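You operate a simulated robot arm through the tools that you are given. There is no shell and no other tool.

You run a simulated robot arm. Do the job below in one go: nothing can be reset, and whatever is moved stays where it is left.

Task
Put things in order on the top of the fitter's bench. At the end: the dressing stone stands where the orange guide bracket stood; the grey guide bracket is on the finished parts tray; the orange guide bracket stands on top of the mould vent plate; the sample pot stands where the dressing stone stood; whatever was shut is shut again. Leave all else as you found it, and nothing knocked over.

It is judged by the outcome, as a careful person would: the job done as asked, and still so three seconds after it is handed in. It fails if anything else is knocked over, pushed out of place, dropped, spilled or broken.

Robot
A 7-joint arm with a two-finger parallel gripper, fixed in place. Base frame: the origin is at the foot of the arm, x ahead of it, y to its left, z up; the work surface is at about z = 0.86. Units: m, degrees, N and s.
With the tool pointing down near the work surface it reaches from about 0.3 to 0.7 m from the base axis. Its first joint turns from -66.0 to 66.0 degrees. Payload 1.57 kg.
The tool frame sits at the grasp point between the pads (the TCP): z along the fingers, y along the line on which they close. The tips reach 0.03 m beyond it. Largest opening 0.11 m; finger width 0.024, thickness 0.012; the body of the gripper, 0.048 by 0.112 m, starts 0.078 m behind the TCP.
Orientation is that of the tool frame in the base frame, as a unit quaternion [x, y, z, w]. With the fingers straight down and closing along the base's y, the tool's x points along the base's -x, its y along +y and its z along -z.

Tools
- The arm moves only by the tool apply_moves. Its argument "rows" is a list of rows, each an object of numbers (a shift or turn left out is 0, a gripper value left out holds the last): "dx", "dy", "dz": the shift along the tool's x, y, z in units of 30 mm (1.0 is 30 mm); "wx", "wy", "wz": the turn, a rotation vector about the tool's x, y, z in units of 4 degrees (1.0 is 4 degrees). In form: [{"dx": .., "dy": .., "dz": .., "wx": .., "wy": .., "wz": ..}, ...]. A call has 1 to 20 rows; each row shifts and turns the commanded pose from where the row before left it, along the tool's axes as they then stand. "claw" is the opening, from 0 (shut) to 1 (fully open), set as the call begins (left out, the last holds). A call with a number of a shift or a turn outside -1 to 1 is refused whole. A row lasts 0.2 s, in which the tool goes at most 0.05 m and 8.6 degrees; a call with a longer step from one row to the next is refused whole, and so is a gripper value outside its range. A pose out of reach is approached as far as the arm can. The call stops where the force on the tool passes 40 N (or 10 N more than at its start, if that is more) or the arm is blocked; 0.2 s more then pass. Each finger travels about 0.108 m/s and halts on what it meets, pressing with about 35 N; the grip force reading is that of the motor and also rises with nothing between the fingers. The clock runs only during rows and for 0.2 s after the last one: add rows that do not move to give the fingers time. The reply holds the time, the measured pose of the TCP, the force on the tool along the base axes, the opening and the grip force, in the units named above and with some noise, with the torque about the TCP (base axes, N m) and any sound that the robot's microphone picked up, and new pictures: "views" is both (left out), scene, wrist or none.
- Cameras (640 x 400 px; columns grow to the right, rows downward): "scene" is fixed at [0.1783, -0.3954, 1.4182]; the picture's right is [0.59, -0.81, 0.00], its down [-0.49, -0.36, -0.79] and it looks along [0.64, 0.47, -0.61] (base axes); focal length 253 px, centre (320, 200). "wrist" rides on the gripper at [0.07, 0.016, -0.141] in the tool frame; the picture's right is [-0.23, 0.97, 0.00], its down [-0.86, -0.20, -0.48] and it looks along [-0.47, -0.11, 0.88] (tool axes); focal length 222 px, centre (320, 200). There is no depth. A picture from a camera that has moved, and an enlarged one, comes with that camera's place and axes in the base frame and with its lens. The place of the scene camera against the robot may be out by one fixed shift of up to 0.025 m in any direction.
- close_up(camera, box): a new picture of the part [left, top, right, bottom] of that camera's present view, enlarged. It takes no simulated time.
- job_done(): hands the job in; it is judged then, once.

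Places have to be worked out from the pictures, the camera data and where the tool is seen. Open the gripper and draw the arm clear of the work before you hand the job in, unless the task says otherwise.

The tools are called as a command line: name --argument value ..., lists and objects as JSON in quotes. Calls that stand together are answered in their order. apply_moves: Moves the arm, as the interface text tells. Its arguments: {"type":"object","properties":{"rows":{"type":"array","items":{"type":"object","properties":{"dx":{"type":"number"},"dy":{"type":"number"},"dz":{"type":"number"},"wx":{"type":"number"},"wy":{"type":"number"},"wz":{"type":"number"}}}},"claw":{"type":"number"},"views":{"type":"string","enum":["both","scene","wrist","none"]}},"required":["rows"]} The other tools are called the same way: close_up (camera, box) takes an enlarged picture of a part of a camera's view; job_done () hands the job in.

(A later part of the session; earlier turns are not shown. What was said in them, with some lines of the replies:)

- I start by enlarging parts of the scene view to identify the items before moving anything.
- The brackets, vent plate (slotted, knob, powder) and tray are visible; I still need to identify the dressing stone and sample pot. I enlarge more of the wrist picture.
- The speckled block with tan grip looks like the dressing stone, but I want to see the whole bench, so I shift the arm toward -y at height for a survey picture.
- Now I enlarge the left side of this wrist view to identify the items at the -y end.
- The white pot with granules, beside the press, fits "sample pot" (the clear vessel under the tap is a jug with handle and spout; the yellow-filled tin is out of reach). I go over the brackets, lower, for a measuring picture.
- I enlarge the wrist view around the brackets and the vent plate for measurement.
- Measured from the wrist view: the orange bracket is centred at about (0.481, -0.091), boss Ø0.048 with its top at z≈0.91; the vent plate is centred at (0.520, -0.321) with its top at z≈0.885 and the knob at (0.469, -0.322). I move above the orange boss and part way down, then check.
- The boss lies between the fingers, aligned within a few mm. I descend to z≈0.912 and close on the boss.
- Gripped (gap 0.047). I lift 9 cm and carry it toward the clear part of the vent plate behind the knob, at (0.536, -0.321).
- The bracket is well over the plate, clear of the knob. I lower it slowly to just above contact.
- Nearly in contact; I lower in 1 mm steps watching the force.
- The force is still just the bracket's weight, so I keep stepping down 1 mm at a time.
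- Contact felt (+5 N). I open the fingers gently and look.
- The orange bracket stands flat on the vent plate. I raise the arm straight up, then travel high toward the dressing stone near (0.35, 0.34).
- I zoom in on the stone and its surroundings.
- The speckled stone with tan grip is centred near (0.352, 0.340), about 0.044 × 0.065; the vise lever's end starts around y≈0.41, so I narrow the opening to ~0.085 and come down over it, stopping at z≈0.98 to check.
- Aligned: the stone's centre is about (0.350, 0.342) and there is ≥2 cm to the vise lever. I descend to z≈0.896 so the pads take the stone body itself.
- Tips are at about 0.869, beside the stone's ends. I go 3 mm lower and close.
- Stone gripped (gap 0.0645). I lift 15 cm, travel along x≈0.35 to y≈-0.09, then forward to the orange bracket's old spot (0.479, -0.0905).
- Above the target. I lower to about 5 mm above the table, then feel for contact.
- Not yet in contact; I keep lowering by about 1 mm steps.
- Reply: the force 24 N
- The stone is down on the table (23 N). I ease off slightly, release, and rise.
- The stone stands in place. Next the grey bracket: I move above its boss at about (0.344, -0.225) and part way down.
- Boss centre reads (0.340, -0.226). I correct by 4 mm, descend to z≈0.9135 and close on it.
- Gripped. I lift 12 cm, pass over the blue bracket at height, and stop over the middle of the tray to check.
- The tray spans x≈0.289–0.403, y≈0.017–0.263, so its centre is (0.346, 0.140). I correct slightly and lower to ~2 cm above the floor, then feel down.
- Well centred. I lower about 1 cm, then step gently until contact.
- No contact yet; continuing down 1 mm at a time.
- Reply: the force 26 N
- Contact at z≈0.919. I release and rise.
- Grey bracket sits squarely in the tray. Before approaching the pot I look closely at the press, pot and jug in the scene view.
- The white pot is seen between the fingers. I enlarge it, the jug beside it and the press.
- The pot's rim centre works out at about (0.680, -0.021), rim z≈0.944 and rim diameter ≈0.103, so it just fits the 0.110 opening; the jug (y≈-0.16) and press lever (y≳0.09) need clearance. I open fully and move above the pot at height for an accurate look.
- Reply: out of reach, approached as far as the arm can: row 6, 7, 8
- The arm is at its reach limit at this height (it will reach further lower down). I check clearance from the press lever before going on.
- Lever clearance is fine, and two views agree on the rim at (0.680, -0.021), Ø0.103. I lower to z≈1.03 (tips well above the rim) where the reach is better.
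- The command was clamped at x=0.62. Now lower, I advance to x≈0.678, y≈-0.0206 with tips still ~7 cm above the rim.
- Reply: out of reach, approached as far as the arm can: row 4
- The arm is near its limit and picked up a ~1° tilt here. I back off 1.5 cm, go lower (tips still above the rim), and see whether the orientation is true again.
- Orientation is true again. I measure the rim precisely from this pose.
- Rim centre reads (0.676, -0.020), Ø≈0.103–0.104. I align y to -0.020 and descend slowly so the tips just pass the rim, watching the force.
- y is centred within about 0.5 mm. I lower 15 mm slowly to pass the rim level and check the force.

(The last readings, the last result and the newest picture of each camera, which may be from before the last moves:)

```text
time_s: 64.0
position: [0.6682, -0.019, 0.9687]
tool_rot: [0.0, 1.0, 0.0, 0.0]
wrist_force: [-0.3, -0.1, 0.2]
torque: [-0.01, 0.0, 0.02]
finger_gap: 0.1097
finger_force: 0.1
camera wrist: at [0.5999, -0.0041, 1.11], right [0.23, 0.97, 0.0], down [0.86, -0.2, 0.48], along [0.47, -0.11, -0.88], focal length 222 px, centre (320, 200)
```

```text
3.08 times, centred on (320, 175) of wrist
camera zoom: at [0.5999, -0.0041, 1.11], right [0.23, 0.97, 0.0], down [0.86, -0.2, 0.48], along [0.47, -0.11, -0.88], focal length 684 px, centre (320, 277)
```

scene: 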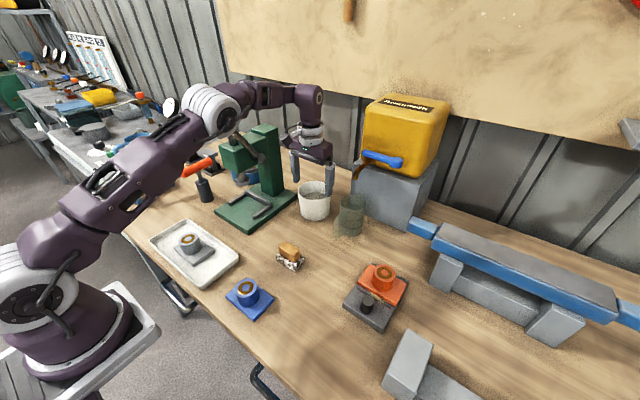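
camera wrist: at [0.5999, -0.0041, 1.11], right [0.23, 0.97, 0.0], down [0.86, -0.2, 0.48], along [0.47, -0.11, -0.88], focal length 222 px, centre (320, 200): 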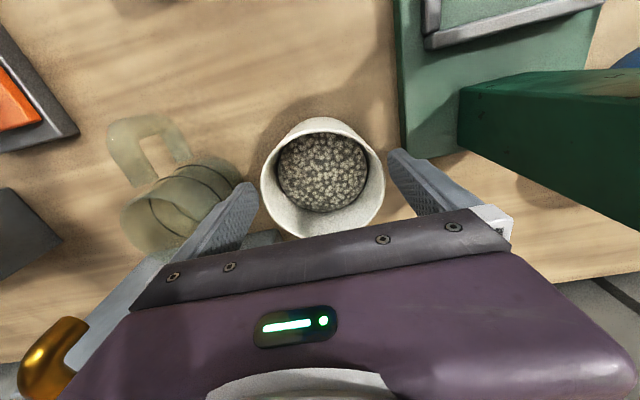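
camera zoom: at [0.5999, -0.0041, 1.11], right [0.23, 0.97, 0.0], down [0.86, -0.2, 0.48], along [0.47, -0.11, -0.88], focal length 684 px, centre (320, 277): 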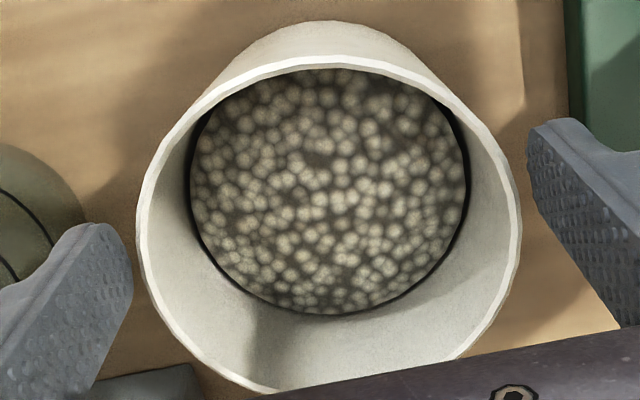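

Both tips are clear of the rim by about 4 mm each side. I continue down to z≈0.92 while sliding x toward the pot's centre.

apply_moves --rows '[{"dz": 0.15}, {"dz": 0.15}, {"dz": 0.2, "dx": -0.05}, {"dz": 0.2, "dx": -0.05}, {"dz": 0.3, "dx": -0.05}, {"dz": 0.3, "dx": -0.05}, {"dz": 0.2}, {"dz": 0.1}, {}]'

close_up --camera "wrist" --box '[220, 110, 420, 240]'

close_up --camera "scene" --box '[270, 120, 370, 240]'

```text
time_s: 66.0
position: [0.6743, -0.0195, 0.9203]
tool_rot: [-0.001, 1.0, 0.0, 0.001]
wrist_force: [0.1, -0.3, 0.0]
torque: [-0.04, 0.0, -0.01]
finger_gap: 0.1099
finger_force: 0.0
camera wrist: at [0.6056, -0.0038, 1.0618], right [0.23, 0.97, 0.0], down [0.86, -0.2, 0.48], along [0.47, -0.11, -0.88], focal length 222 px, centre (320, 200)
```

scene: 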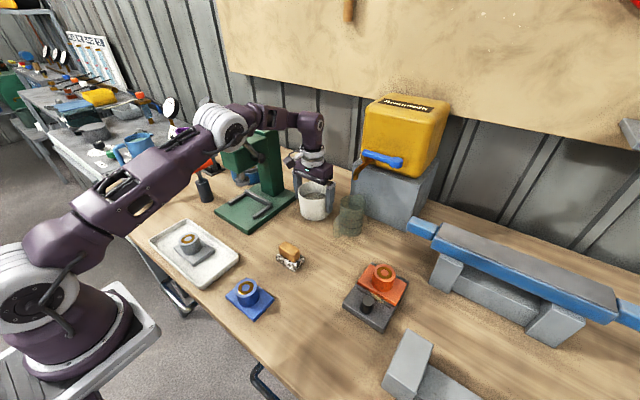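
wrist: 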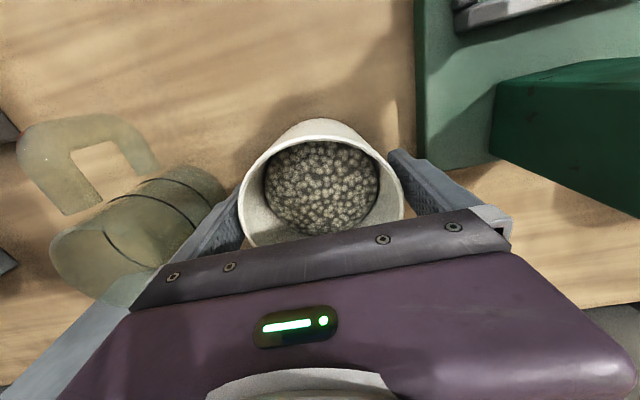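

```text
3.08 times, centred on (320, 175) of wrist
camera zoom: at [0.6056, -0.0038, 1.0618], right [0.23, 0.97, 0.0], down [0.86, -0.2, 0.48], along [0.47, -0.11, -0.88], focal length 684 px, centre (320, 277)
```

zoom: 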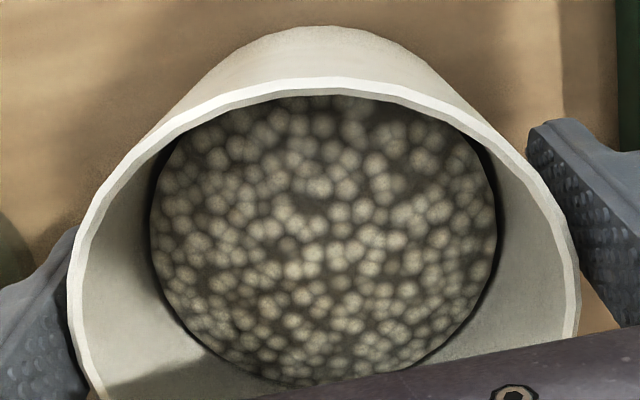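

```text
3.33 times, centred on (320, 180) of scene
camera zoom: at [0.1783, -0.3954, 1.4182], right [0.59, -0.81, 0.0], down [-0.49, -0.36, -0.79], along [0.64, 0.47, -0.61], focal length 843 px, centre (320, 267)
```

zoom: 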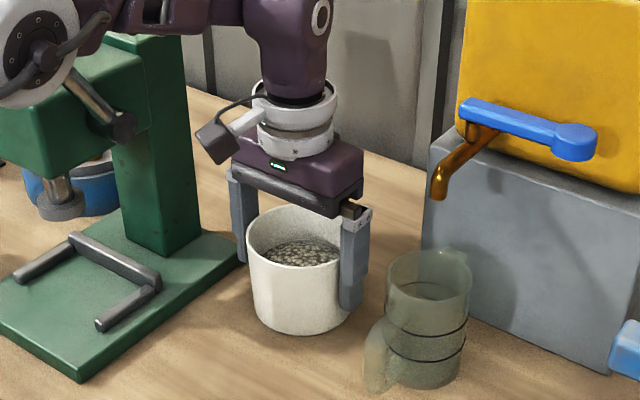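

The fingers straddle the pot cleanly with no force. I close on it.

apply_moves --rows '[{}, {}, {}]' --claw 0.75

```text
time_s: 66.8
position: [0.6734, -0.0185, 0.9212]
tool_rot: [0.0, 1.0, 0.001, 0.001]
wrist_force: [0.9, -1.0, -0.2]
torque: [-0.05, 0.04, -0.01]
finger_gap: 0.1043
finger_force: 35.2
camera wrist: at [0.6057, -0.0038, 1.0618], right [0.23, 0.97, 0.0], down [0.86, -0.2, 0.48], along [0.47, -0.11, -0.88], focal length 222 px, centre (320, 200)
```

scene: 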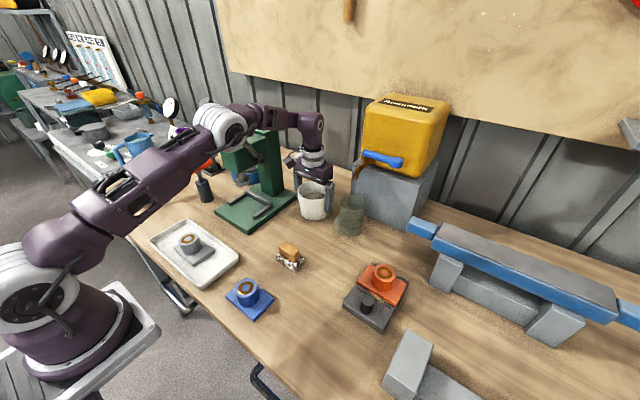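
wrist: 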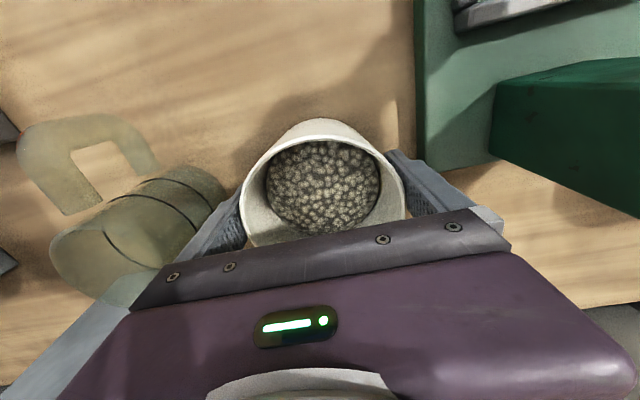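

Gripped (gap 0.104 at the rim). I lift 2 cm slowly and check that it hangs level.

apply_moves --rows '[{"dz": -0.1}, {"dz": -0.2}, {"dz": -0.2}, {"dz": -0.2}, {}]'

close_up --camera "scene" --box '[270, 120, 370, 240]'

```text
time_s: 68.0
position: [0.6737, -0.0182, 0.9427]
tool_rot: [0.0, 1.0, 0.001, 0.001]
wrist_force: [-0.1, -0.5, -2.0]
torque: [0.02, 0.0, 0.0]
finger_gap: 0.1042
finger_force: 35.0
camera wrist: at [0.6057, -0.0044, 1.0831], right [0.23, 0.97, 0.0], down [0.86, -0.2, 0.48], along [0.47, -0.11, -0.88], focal length 222 px, centre (320, 200)
```

scene: 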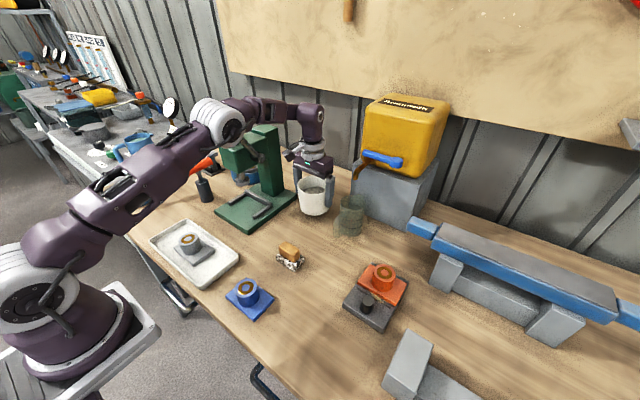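
wrist: 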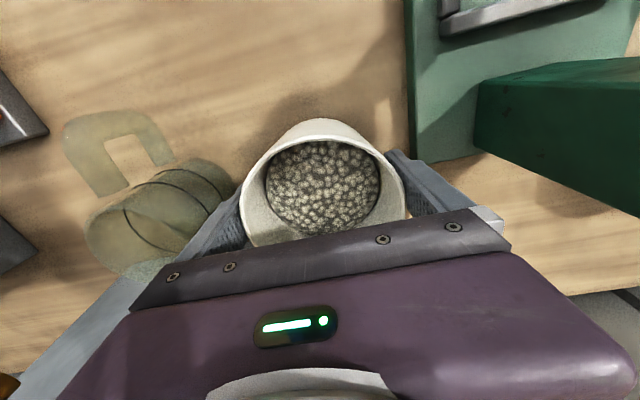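

```text
3.33 times, centred on (320, 180) of scene
camera zoom: at [0.1784, -0.3954, 1.4182], right [0.59, -0.81, 0.0], down [-0.49, -0.36, -0.79], along [0.64, 0.47, -0.61], focal length 843 px, centre (320, 267)
```

zoom: 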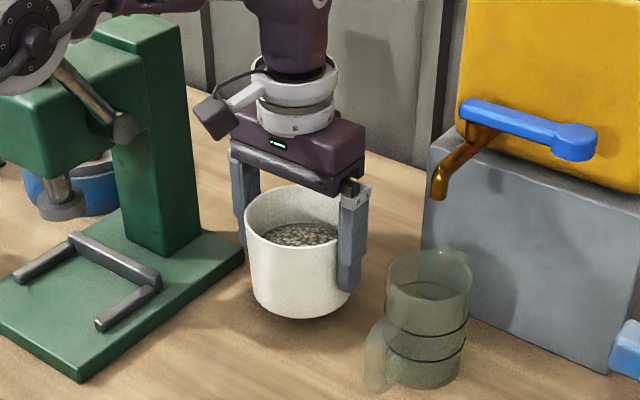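

The pot hangs level. I raise it further while drawing back toward the base at gentle speed.

apply_moves --rows '[{"dz": -0.3}, {"dz": -0.4, "dx": 0.1}, {"dz": -0.5, "dx": 0.3}, {"dz": -0.5, "dx": 0.4}, {"dz": -0.5, "dx": 0.5}, {"dz": -0.5, "dx": 0.5}, {"dz": -0.4, "dx": 0.6}, {"dx": 0.6}, {"dx": 0.6}, {"dx": 0.6}, {"dx": 0.6}, {"dx": 0.6}, {"dx": 0.6}, {"dx": 0.6}, {"dx": 0.6}, {"dx": 0.5}, {"dx": 0.4}, {"dx": 0.2}, {}]'

```text
time_s: 72.0
position: [0.4241, -0.0195, 1.0357]
tool_rot: [0.0, 1.0, 0.0, 0.0]
wrist_force: [0.0, 0.7, -1.7]
torque: [-0.02, 0.01, 0.01]
finger_gap: 0.1044
finger_force: 35.3
camera wrist: at [0.3565, -0.0039, 1.1761], right [0.23, 0.97, 0.0], down [0.86, -0.2, 0.48], along [0.47, -0.11, -0.88], focal length 222 px, centre (320, 200)
```

scene: 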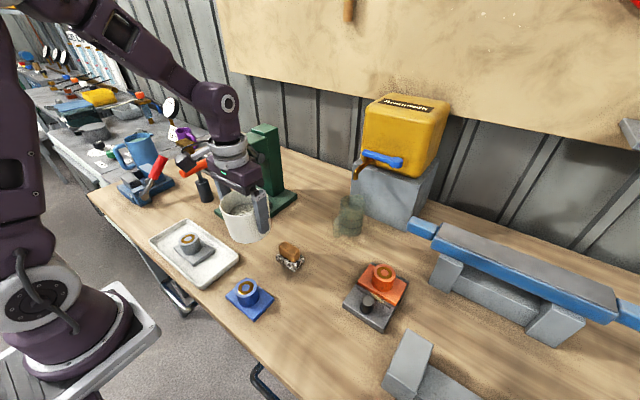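
wrist: 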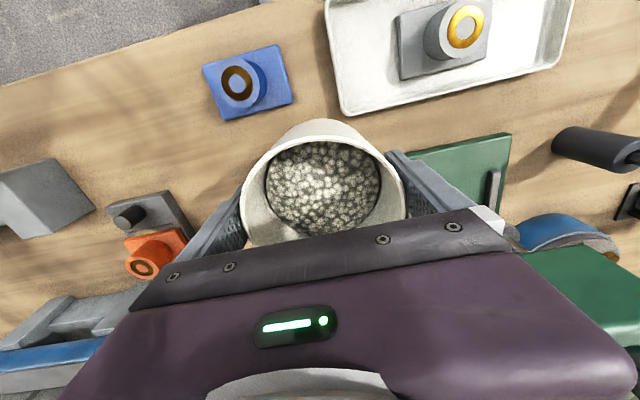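

Now over clear space. I move to (0.36, 0.10) and rotate the tool -90° about its axis so that at the destination the fingers close along x, away from the vise lever; first a part of the turn to verify direction.

apply_moves --rows '[{"dx": 0.4, "dy": 0.2}, {"dx": 0.6, "dy": 0.5}, {"dx": 0.6, "dy": 0.7}, {"dx": 0.4, "dy": 0.7}, {"dy": 0.7}, {"dy": 0.6}, {"dy": 0.4}, {"dy": 0.2}, {}, {"wz": -0.3}, {"wz": -0.6}, {"wz": -0.8}, {"wz": -0.8}, {"wz": -0.8}, {"wz": -0.8}, {"wz": -0.8}, {"wz": -0.6}, {"wz": -0.3}, {}]'

```text
time_s: 76.0
position: [0.3646, 0.1008, 1.0345]
tool_rot: [-0.201, 0.98, 0.0, -0.001]
wrist_force: [-0.2, -0.3, -1.8]
torque: [-0.03, 0.03, 0.02]
finger_gap: 0.1041
finger_force: 34.8
camera wrist: at [0.2959, 0.0872, 1.176], right [-0.18, 0.98, 0.0], down [0.86, 0.15, 0.48], along [0.47, 0.08, -0.88], focal length 222 px, centre (320, 200)
```

scene: 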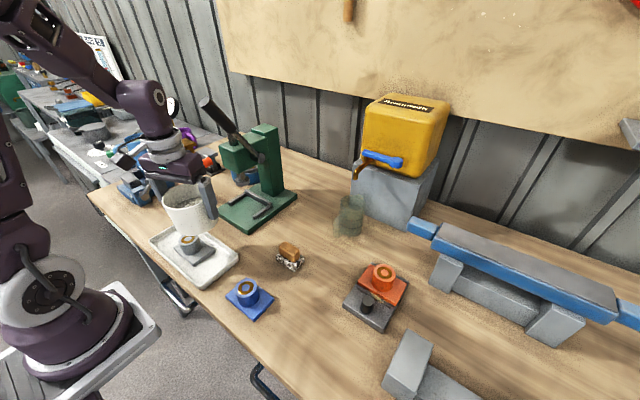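
wrist: 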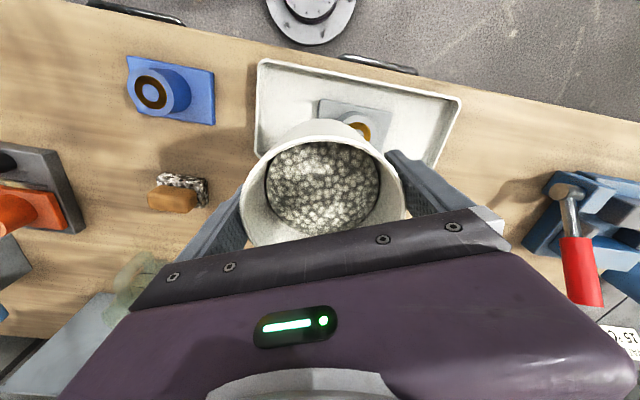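

Direction is right (tool x is swinging toward -y). I complete the remaining 66.8° of the turn.

apply_moves --rows '[{"wz": -0.4}, {"wz": -0.8}, {"wz": -1}, {"wz": -1}, {"wz": -1}, {"wz": -1}, {"wz": -1}, {"wz": -1}, {"wz": -1}, {"wz": -1}, {"wz": -1}, {"wz": -1}, {"wz": -1}, {"wz": -1}, {"wz": -1}, {"wz": -1}, {"wz": -0.8}, {"wz": -0.5}, {"wz": -0.2}, {}]'

```text
time_s: 80.2
position: [0.3656, 0.1006, 1.0348]
tool_rot: [0.708, -0.707, 0.001, 0.001]
wrist_force: [0.2, -0.1, -1.2]
torque: [0.01, 0.01, 0.02]
finger_gap: 0.1045
finger_force: 35.4
camera wrist: at [0.35, 0.0299, 1.1762], right [-0.97, 0.23, 0.0], down [0.2, 0.86, 0.48], along [0.11, 0.47, -0.88], focal length 222 px, centre (320, 200)
```

scene: 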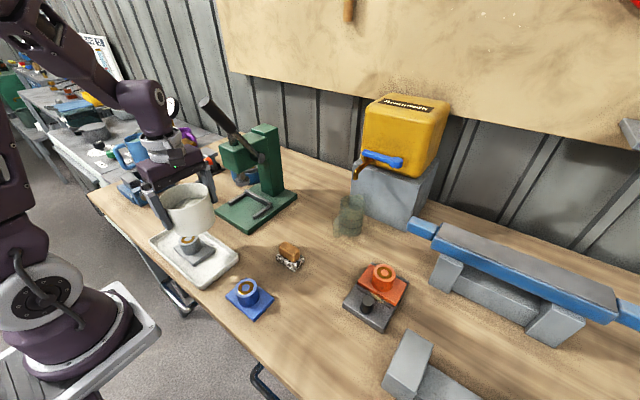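
wrist: 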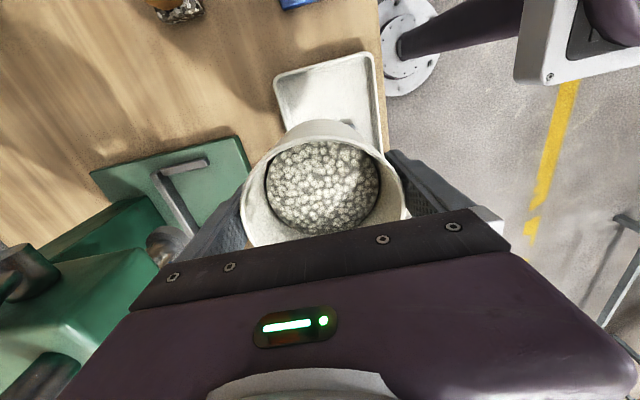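

Tool x now points along -y and tool y along -x. I carry the pot along +y to just above the stone's old place (TCP target 0.351, 0.338).

apply_moves --rows '[{"dx": -0.2, "dy": 0.1}, {"dx": -0.4, "dy": 0.2}, {"dx": -0.6, "dy": 0.19}, {"dx": -0.7}, {"dx": -0.7}, {"dx": -0.7}, {"dx": -0.7}, {"dx": -0.7}, {"dx": -0.7}, {"dx": -0.7}, {"dx": -0.7}, {"dx": -0.5}, {"dx": -0.4}, {"dx": -0.21}, {}]'

close_up --camera "scene" --box '[80, 110, 260, 260]'

```text
time_s: 83.4
position: [0.3501, 0.3378, 1.035]
tool_rot: [0.708, -0.707, -0.001, 0.0]
wrist_force: [0.4, -0.6, -2.0]
torque: [-0.01, 0.03, -0.01]
finger_gap: 0.1038
finger_force: 34.5
camera wrist: at [0.335, 0.2672, 1.1762], right [-0.97, 0.23, 0.0], down [0.2, 0.86, 0.48], along [0.11, 0.47, -0.88], focal length 222 px, centre (320, 200)
```

scene: 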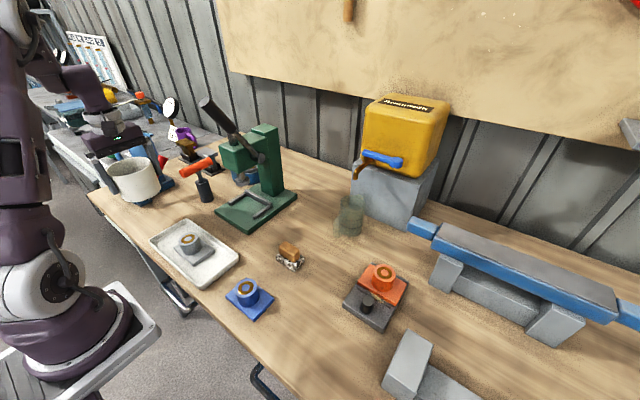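
wrist: 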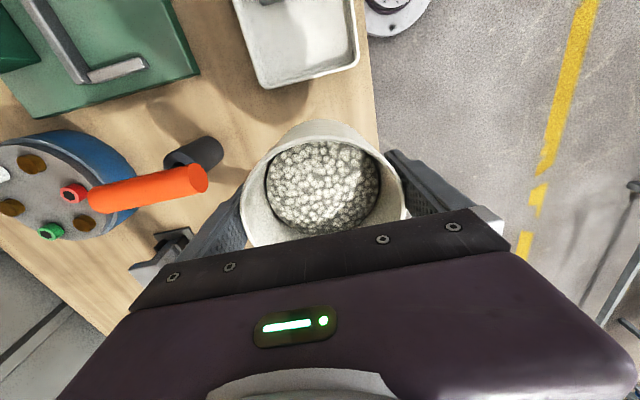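

```text
2.67 times, centred on (170, 185) of scene
camera zoom: at [0.1783, -0.3954, 1.4182], right [0.59, -0.81, 0.0], down [-0.49, -0.36, -0.79], along [0.64, 0.47, -0.61], focal length 675 px, centre (720, 240)
```

zoom: 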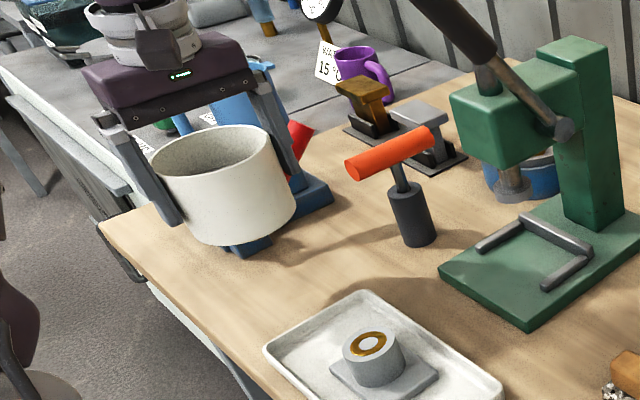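

All clear around it (orange T-handle end ~4 cm from the far finger, vise lever ~2 cm from the pot). I lower to about 1 cm above the table.

apply_moves --rows '[{"dz": 0.3}, {"dz": 0.6}, {"dz": 0.6}, {"dz": 0.6}, {"dz": 0.6}, {"dz": 0.5}, {"dz": 0.3}, {}]'

close_up --camera "scene" --box '[80, 130, 240, 260]'

```text
time_s: 85.2
position: [0.3498, 0.338, 0.9295]
tool_rot: [-0.707, 0.707, 0.001, 0.0]
wrist_force: [-0.1, 0.8, -1.5]
torque: [-0.03, -0.02, 0.02]
finger_gap: 0.1042
finger_force: 35.2
camera wrist: at [0.3352, 0.2679, 1.0707], right [-0.97, 0.23, 0.0], down [0.2, 0.86, 0.48], along [0.11, 0.47, -0.88], focal length 222 px, centre (320, 200)
```

scene: 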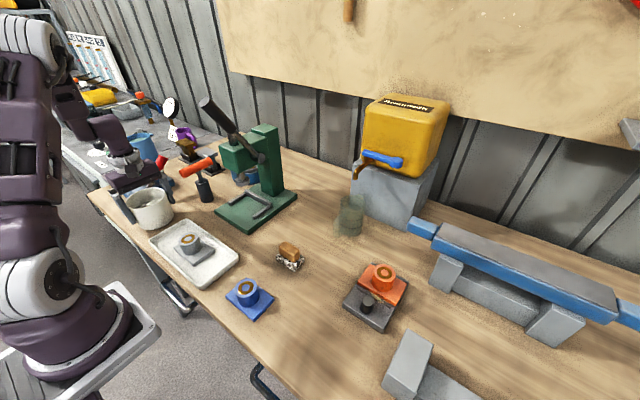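
wrist: 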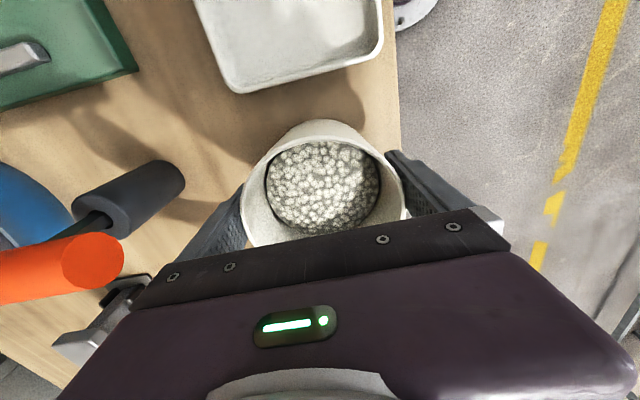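

```text
3.08 times, centred on (160, 195) of scene
camera zoom: at [0.1783, -0.3954, 1.4182], right [0.59, -0.81, 0.0], down [-0.49, -0.36, -0.79], along [0.64, 0.47, -0.61], focal length 778 px, centre (812, 215)
```

zoom: 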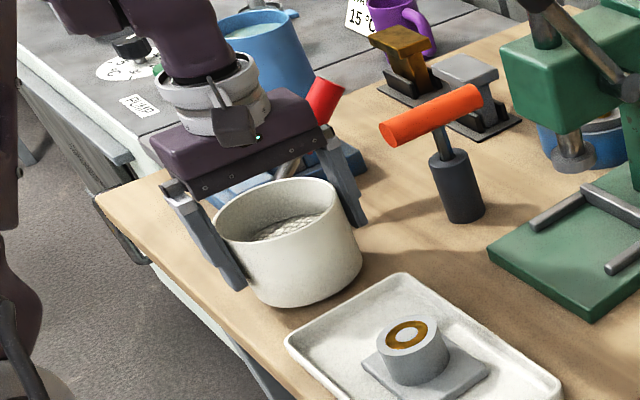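

Well placed. I lower the last centimetre in small steps until contact.

apply_moves --rows '[{"dz": 0.08}, {"dz": 0.06}, {"dz": 0.04}, {}]' --views "none"

apply_moves --rows '[{"dz": 0.04}, {"dz": 0.03}, {}]' --views "none"

```text
time_s: 86.2
position: [0.3501, 0.337, 0.9245]
tool_rot: [0.707, -0.707, 0.0, -0.001]
wrist_force: [-0.4, -0.5, -1.7]
torque: [-0.02, 0.04, 0.01]
finger_gap: 0.1037
finger_force: 35.3
```

```text
time_s: 87.0
position: [0.3499, 0.336, 0.9229]
tool_rot: [0.708, -0.707, 0.0, 0.0]
wrist_force: [-0.1, -0.6, -2.3]
torque: [-0.01, 0.03, -0.01]
finger_gap: 0.1037
finger_force: 35.6
```

Still carrying its weight; a couple more 0.6–1 mm steps.

apply_moves --rows '[{"dz": 0.03}, {}]' --views "none"

apply_moves --rows '[{"dz": 0.025}, {}]' --views "none"

```text
time_s: 87.6
position: [0.3504, 0.3383, 0.9221]
tool_rot: [-0.707, 0.707, 0.0, 0.0]
wrist_force: [-0.7, 0.2, -2.1]
torque: [-0.02, -0.01, 0.0]
finger_gap: 0.1037
finger_force: 35.3
```

```text
time_s: 88.2
position: [0.3503, 0.3387, 0.9201]
tool_rot: [0.708, -0.707, 0.0, -0.001]
wrist_force: [0.2, -0.3, -1.9]
torque: [-0.02, -0.02, -0.03]
finger_gap: 0.104
finger_force: 35.4
```

apply_moves --rows '[{"dz": 0.025}, {}]' --views "none"

apply_moves --rows '[{"dz": 0.02}, {}]' --views "scene"

```text
time_s: 88.8
position: [0.351, 0.3373, 0.9208]
tool_rot: [0.708, -0.707, 0.0, -0.002]
wrist_force: [-0.2, -1.5, 12.9]
torque: [-0.2, 0.42, 0.12]
finger_gap: 0.104
finger_force: 34.8
```

```text
time_s: 89.4
position: [0.3498, 0.3385, 0.9203]
tool_rot: [0.708, -0.707, -0.001, -0.001]
wrist_force: [-1.3, -2.6, 27.7]
torque: [0.01, 0.23, 0.53]
finger_gap: 0.104
finger_force: 35.3
```

scene: 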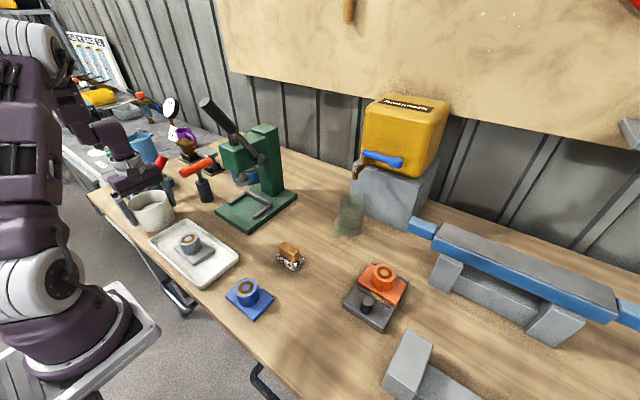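

The pot is on the bench. I ease the pressure off by about 1 mm and open fully.

apply_moves --rows '[{"dz": -0.04}, {}]' --views "none"

apply_moves --rows '[{}, {}, {}, {}]' --claw 1

close_up --camera "wrist" --box '[220, 110, 420, 240]'

close_up --camera "scene" --box '[80, 130, 240, 260]'

```text
time_s: 90.0
position: [0.3504, 0.3374, 0.9213]
tool_rot: [0.707, -0.707, 0.001, 0.0]
wrist_force: [1.8, 2.7, 5.3]
torque: [0.4, -0.27, -0.01]
finger_gap: 0.1039
finger_force: 34.5
```

```text
time_s: 91.0
position: [0.3504, 0.3387, 0.9213]
tool_rot: [-0.707, 0.707, 0.0, 0.0]
wrist_force: [-0.9, 0.0, -0.4]
torque: [0.04, -0.02, 0.01]
finger_gap: 0.1101
finger_force: 0.1
camera wrist: at [0.3352, 0.2674, 1.0619], right [-0.97, 0.23, 0.0], down [0.2, 0.86, 0.48], along [0.11, 0.47, -0.88], focal length 222 px, centre (320, 200)
```

scene: 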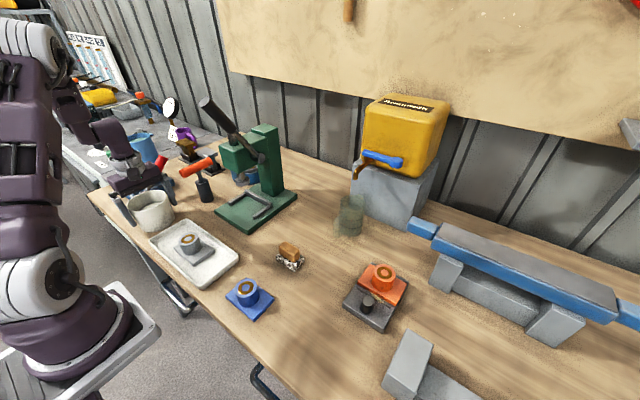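
wrist: 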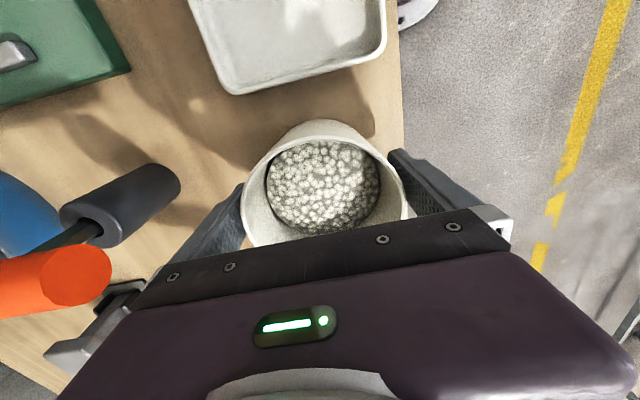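

```text
3.08 times, centred on (320, 175) of wrist
camera zoom: at [0.3352, 0.2674, 1.0619], right [-0.97, 0.23, 0.0], down [0.2, 0.86, 0.48], along [0.11, 0.47, -0.88], focal length 684 px, centre (320, 277)
```

zoom: 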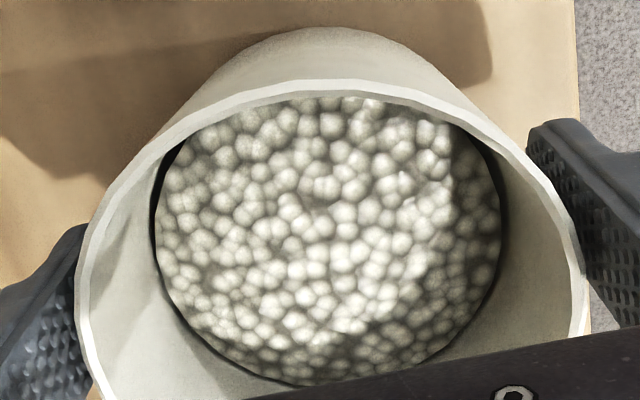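

```text
3.08 times, centred on (160, 195) of scene
camera zoom: at [0.1783, -0.3954, 1.4182], right [0.59, -0.81, 0.0], down [-0.49, -0.36, -0.79], along [0.64, 0.47, -0.61], focal length 778 px, centre (812, 215)
```

zoom: 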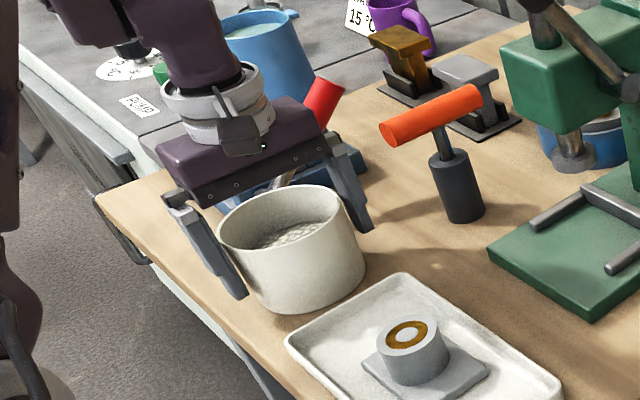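

The fingers are free of the pot. I rise straight and slowly past the rim.

apply_moves --rows '[{"dz": -0.1}, {"dz": -0.2}, {"dz": -0.3}, {"dz": -0.3}, {"dz": -0.4}, {"dz": -0.5}, {"dz": -0.6}, {"dz": -0.8}, {"dz": -0.8}]'

close_up --camera "scene" --box '[80, 130, 240, 260]'

```text
time_s: 93.0
position: [0.3503, 0.3376, 1.0406]
tool_rot: [-0.707, 0.707, 0.0, 0.0]
wrist_force: [0.9, 0.1, 0.2]
torque: [0.0, 0.01, 0.01]
finger_gap: 0.1101
finger_force: 0.1
camera wrist: at [0.3358, 0.2672, 1.1817], right [-0.97, 0.23, 0.0], down [0.2, 0.86, 0.48], along [0.11, 0.47, -0.88], focal length 222 px, centre (320, 200)
```

scene: 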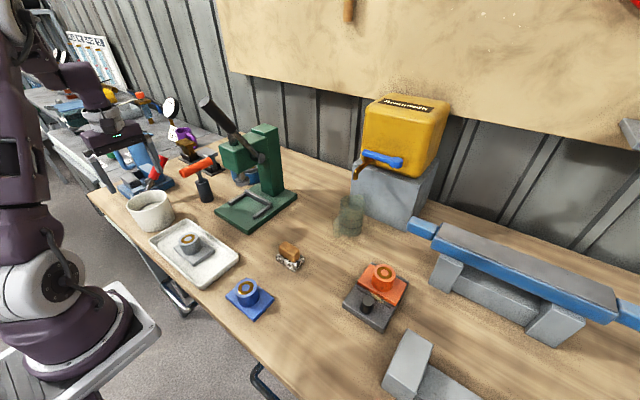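
wrist: 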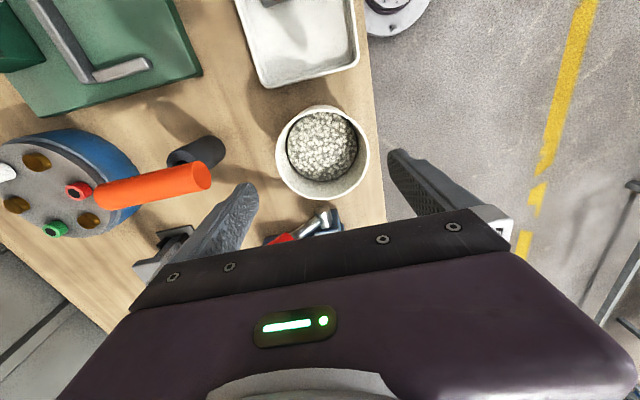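

```text
3.08 times, centred on (160, 195) of scene
camera zoom: at [0.1783, -0.3954, 1.4182], right [0.59, -0.81, 0.0], down [-0.49, -0.36, -0.79], along [0.64, 0.47, -0.61], focal length 778 px, centre (812, 215)
```

zoom: 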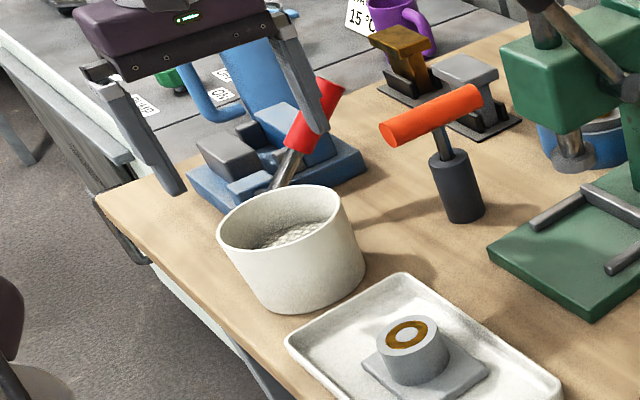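

The pot stands upright in the stone's old place. I raise the arm well clear and take a final look at everything.

apply_moves --rows '[{"dz": -0.8}, {"dz": -1}, {"dz": -1}, {"dz": -1}, {"dz": -1}, {"dz": -0.4}, {}, {}]'

close_up --camera "scene" --box '[220, 220, 420, 350]'

close_up --camera "scene" --box '[90, 80, 300, 300]'

close_up --camera "scene" --box '[280, 80, 480, 240]'

```text
time_s: 94.8
position: [0.351, 0.3371, 1.1966]
tool_rot: [0.707, -0.707, 0.0, 0.0]
wrist_force: [0.0, -0.2, 0.1]
torque: [0.01, 0.01, 0.02]
finger_gap: 0.1102
finger_force: 0.1
camera wrist: at [0.3357, 0.2666, 1.3377], right [-0.97, 0.23, 0.0], down [0.2, 0.86, 0.48], along [0.11, 0.47, -0.88], focal length 222 px, centre (320, 200)
```

scene: 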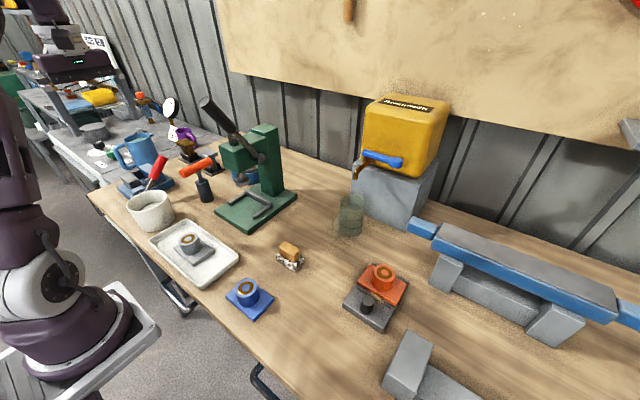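
wrist: 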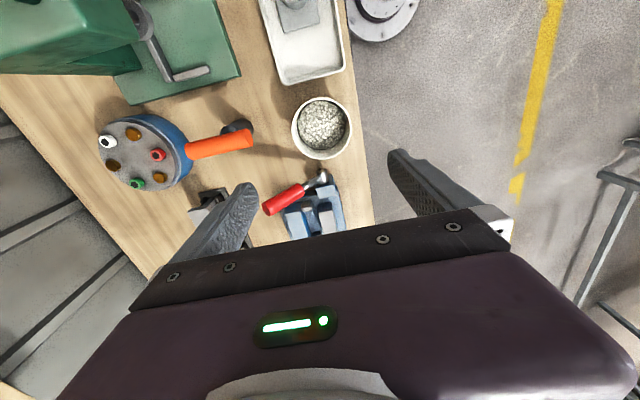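

```text
3.08 times, centred on (320, 285) of scene
camera zoom: at [0.1783, -0.3954, 1.4182], right [0.59, -0.81, 0.0], down [-0.49, -0.36, -0.79], along [0.64, 0.47, -0.61], focal length 778 px, centre (320, -62)
```

zoom: 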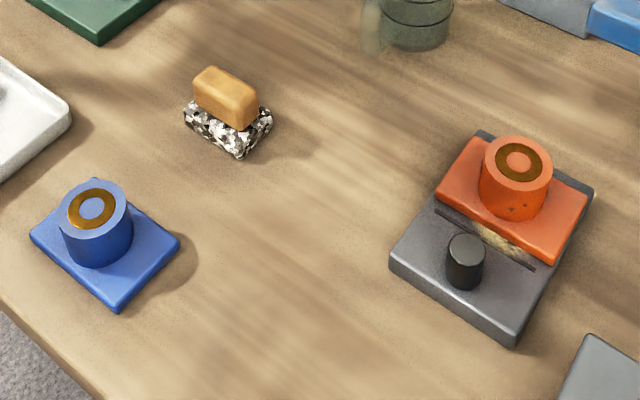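

```text
1.82 times, centred on (195, 190) of scene
camera zoom: at [0.1783, -0.3954, 1.4182], right [0.59, -0.81, 0.0], down [-0.49, -0.36, -0.79], along [0.64, 0.47, -0.61], focal length 460 px, centre (547, 218)
```

zoom: 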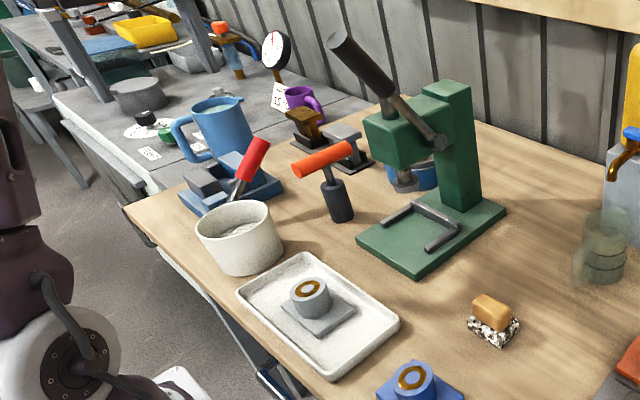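

```text
2.50 times, centred on (380, 160) of scene
camera zoom: at [0.1783, -0.3954, 1.4182], right [0.59, -0.81, 0.0], down [-0.49, -0.36, -0.79], along [0.64, 0.47, -0.61], focal length 632 px, centre (170, 300)
```

zoom: 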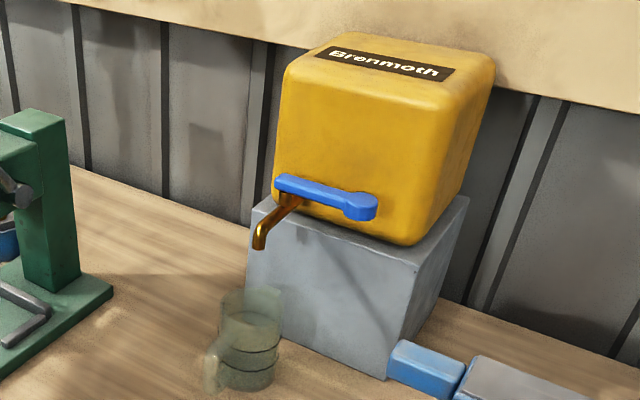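

Everything is where it should be. The stone is in the orange bracket's old spot, the grey bracket is on the tray, the orange bracket is on the vent plate, and the pot is in the stone's old spot. The tap is shut and the jug, press lever and vise look unmoved. The gripper is open and clear, so I hand in.

job_done

```text
The job is handed in.
```

The bench is in the order you asked for, and I have handed the job in. The final pictures showed nothing knocked over or spilled.

- **Dressing stone:** it stands where the orange guide bracket stood. I took this to be the speckled block with the tan grip.
- **Grey guide bracket:** it sits near the middle of the finished parts tray.
- **Orange guide bracket:** it stands flat on the mould vent plate, behind the knob. It rests on the patch of yellow powder there, which I had no room to avoid.
- **Sample pot:** it stands where the dressing stone stood. I took this to be the white pot of granules, not the clear jug under the tap.
- **Shut things:** the dispenser tap stayed shut, and I opened nothing else.

Nothing on the bench was labelled as the dressing stone or the sample pot, so those two are my reading of the pictures. The press, vise, jug and blue bracket look the same as at the start. The arm is raised clear with the gripper open.
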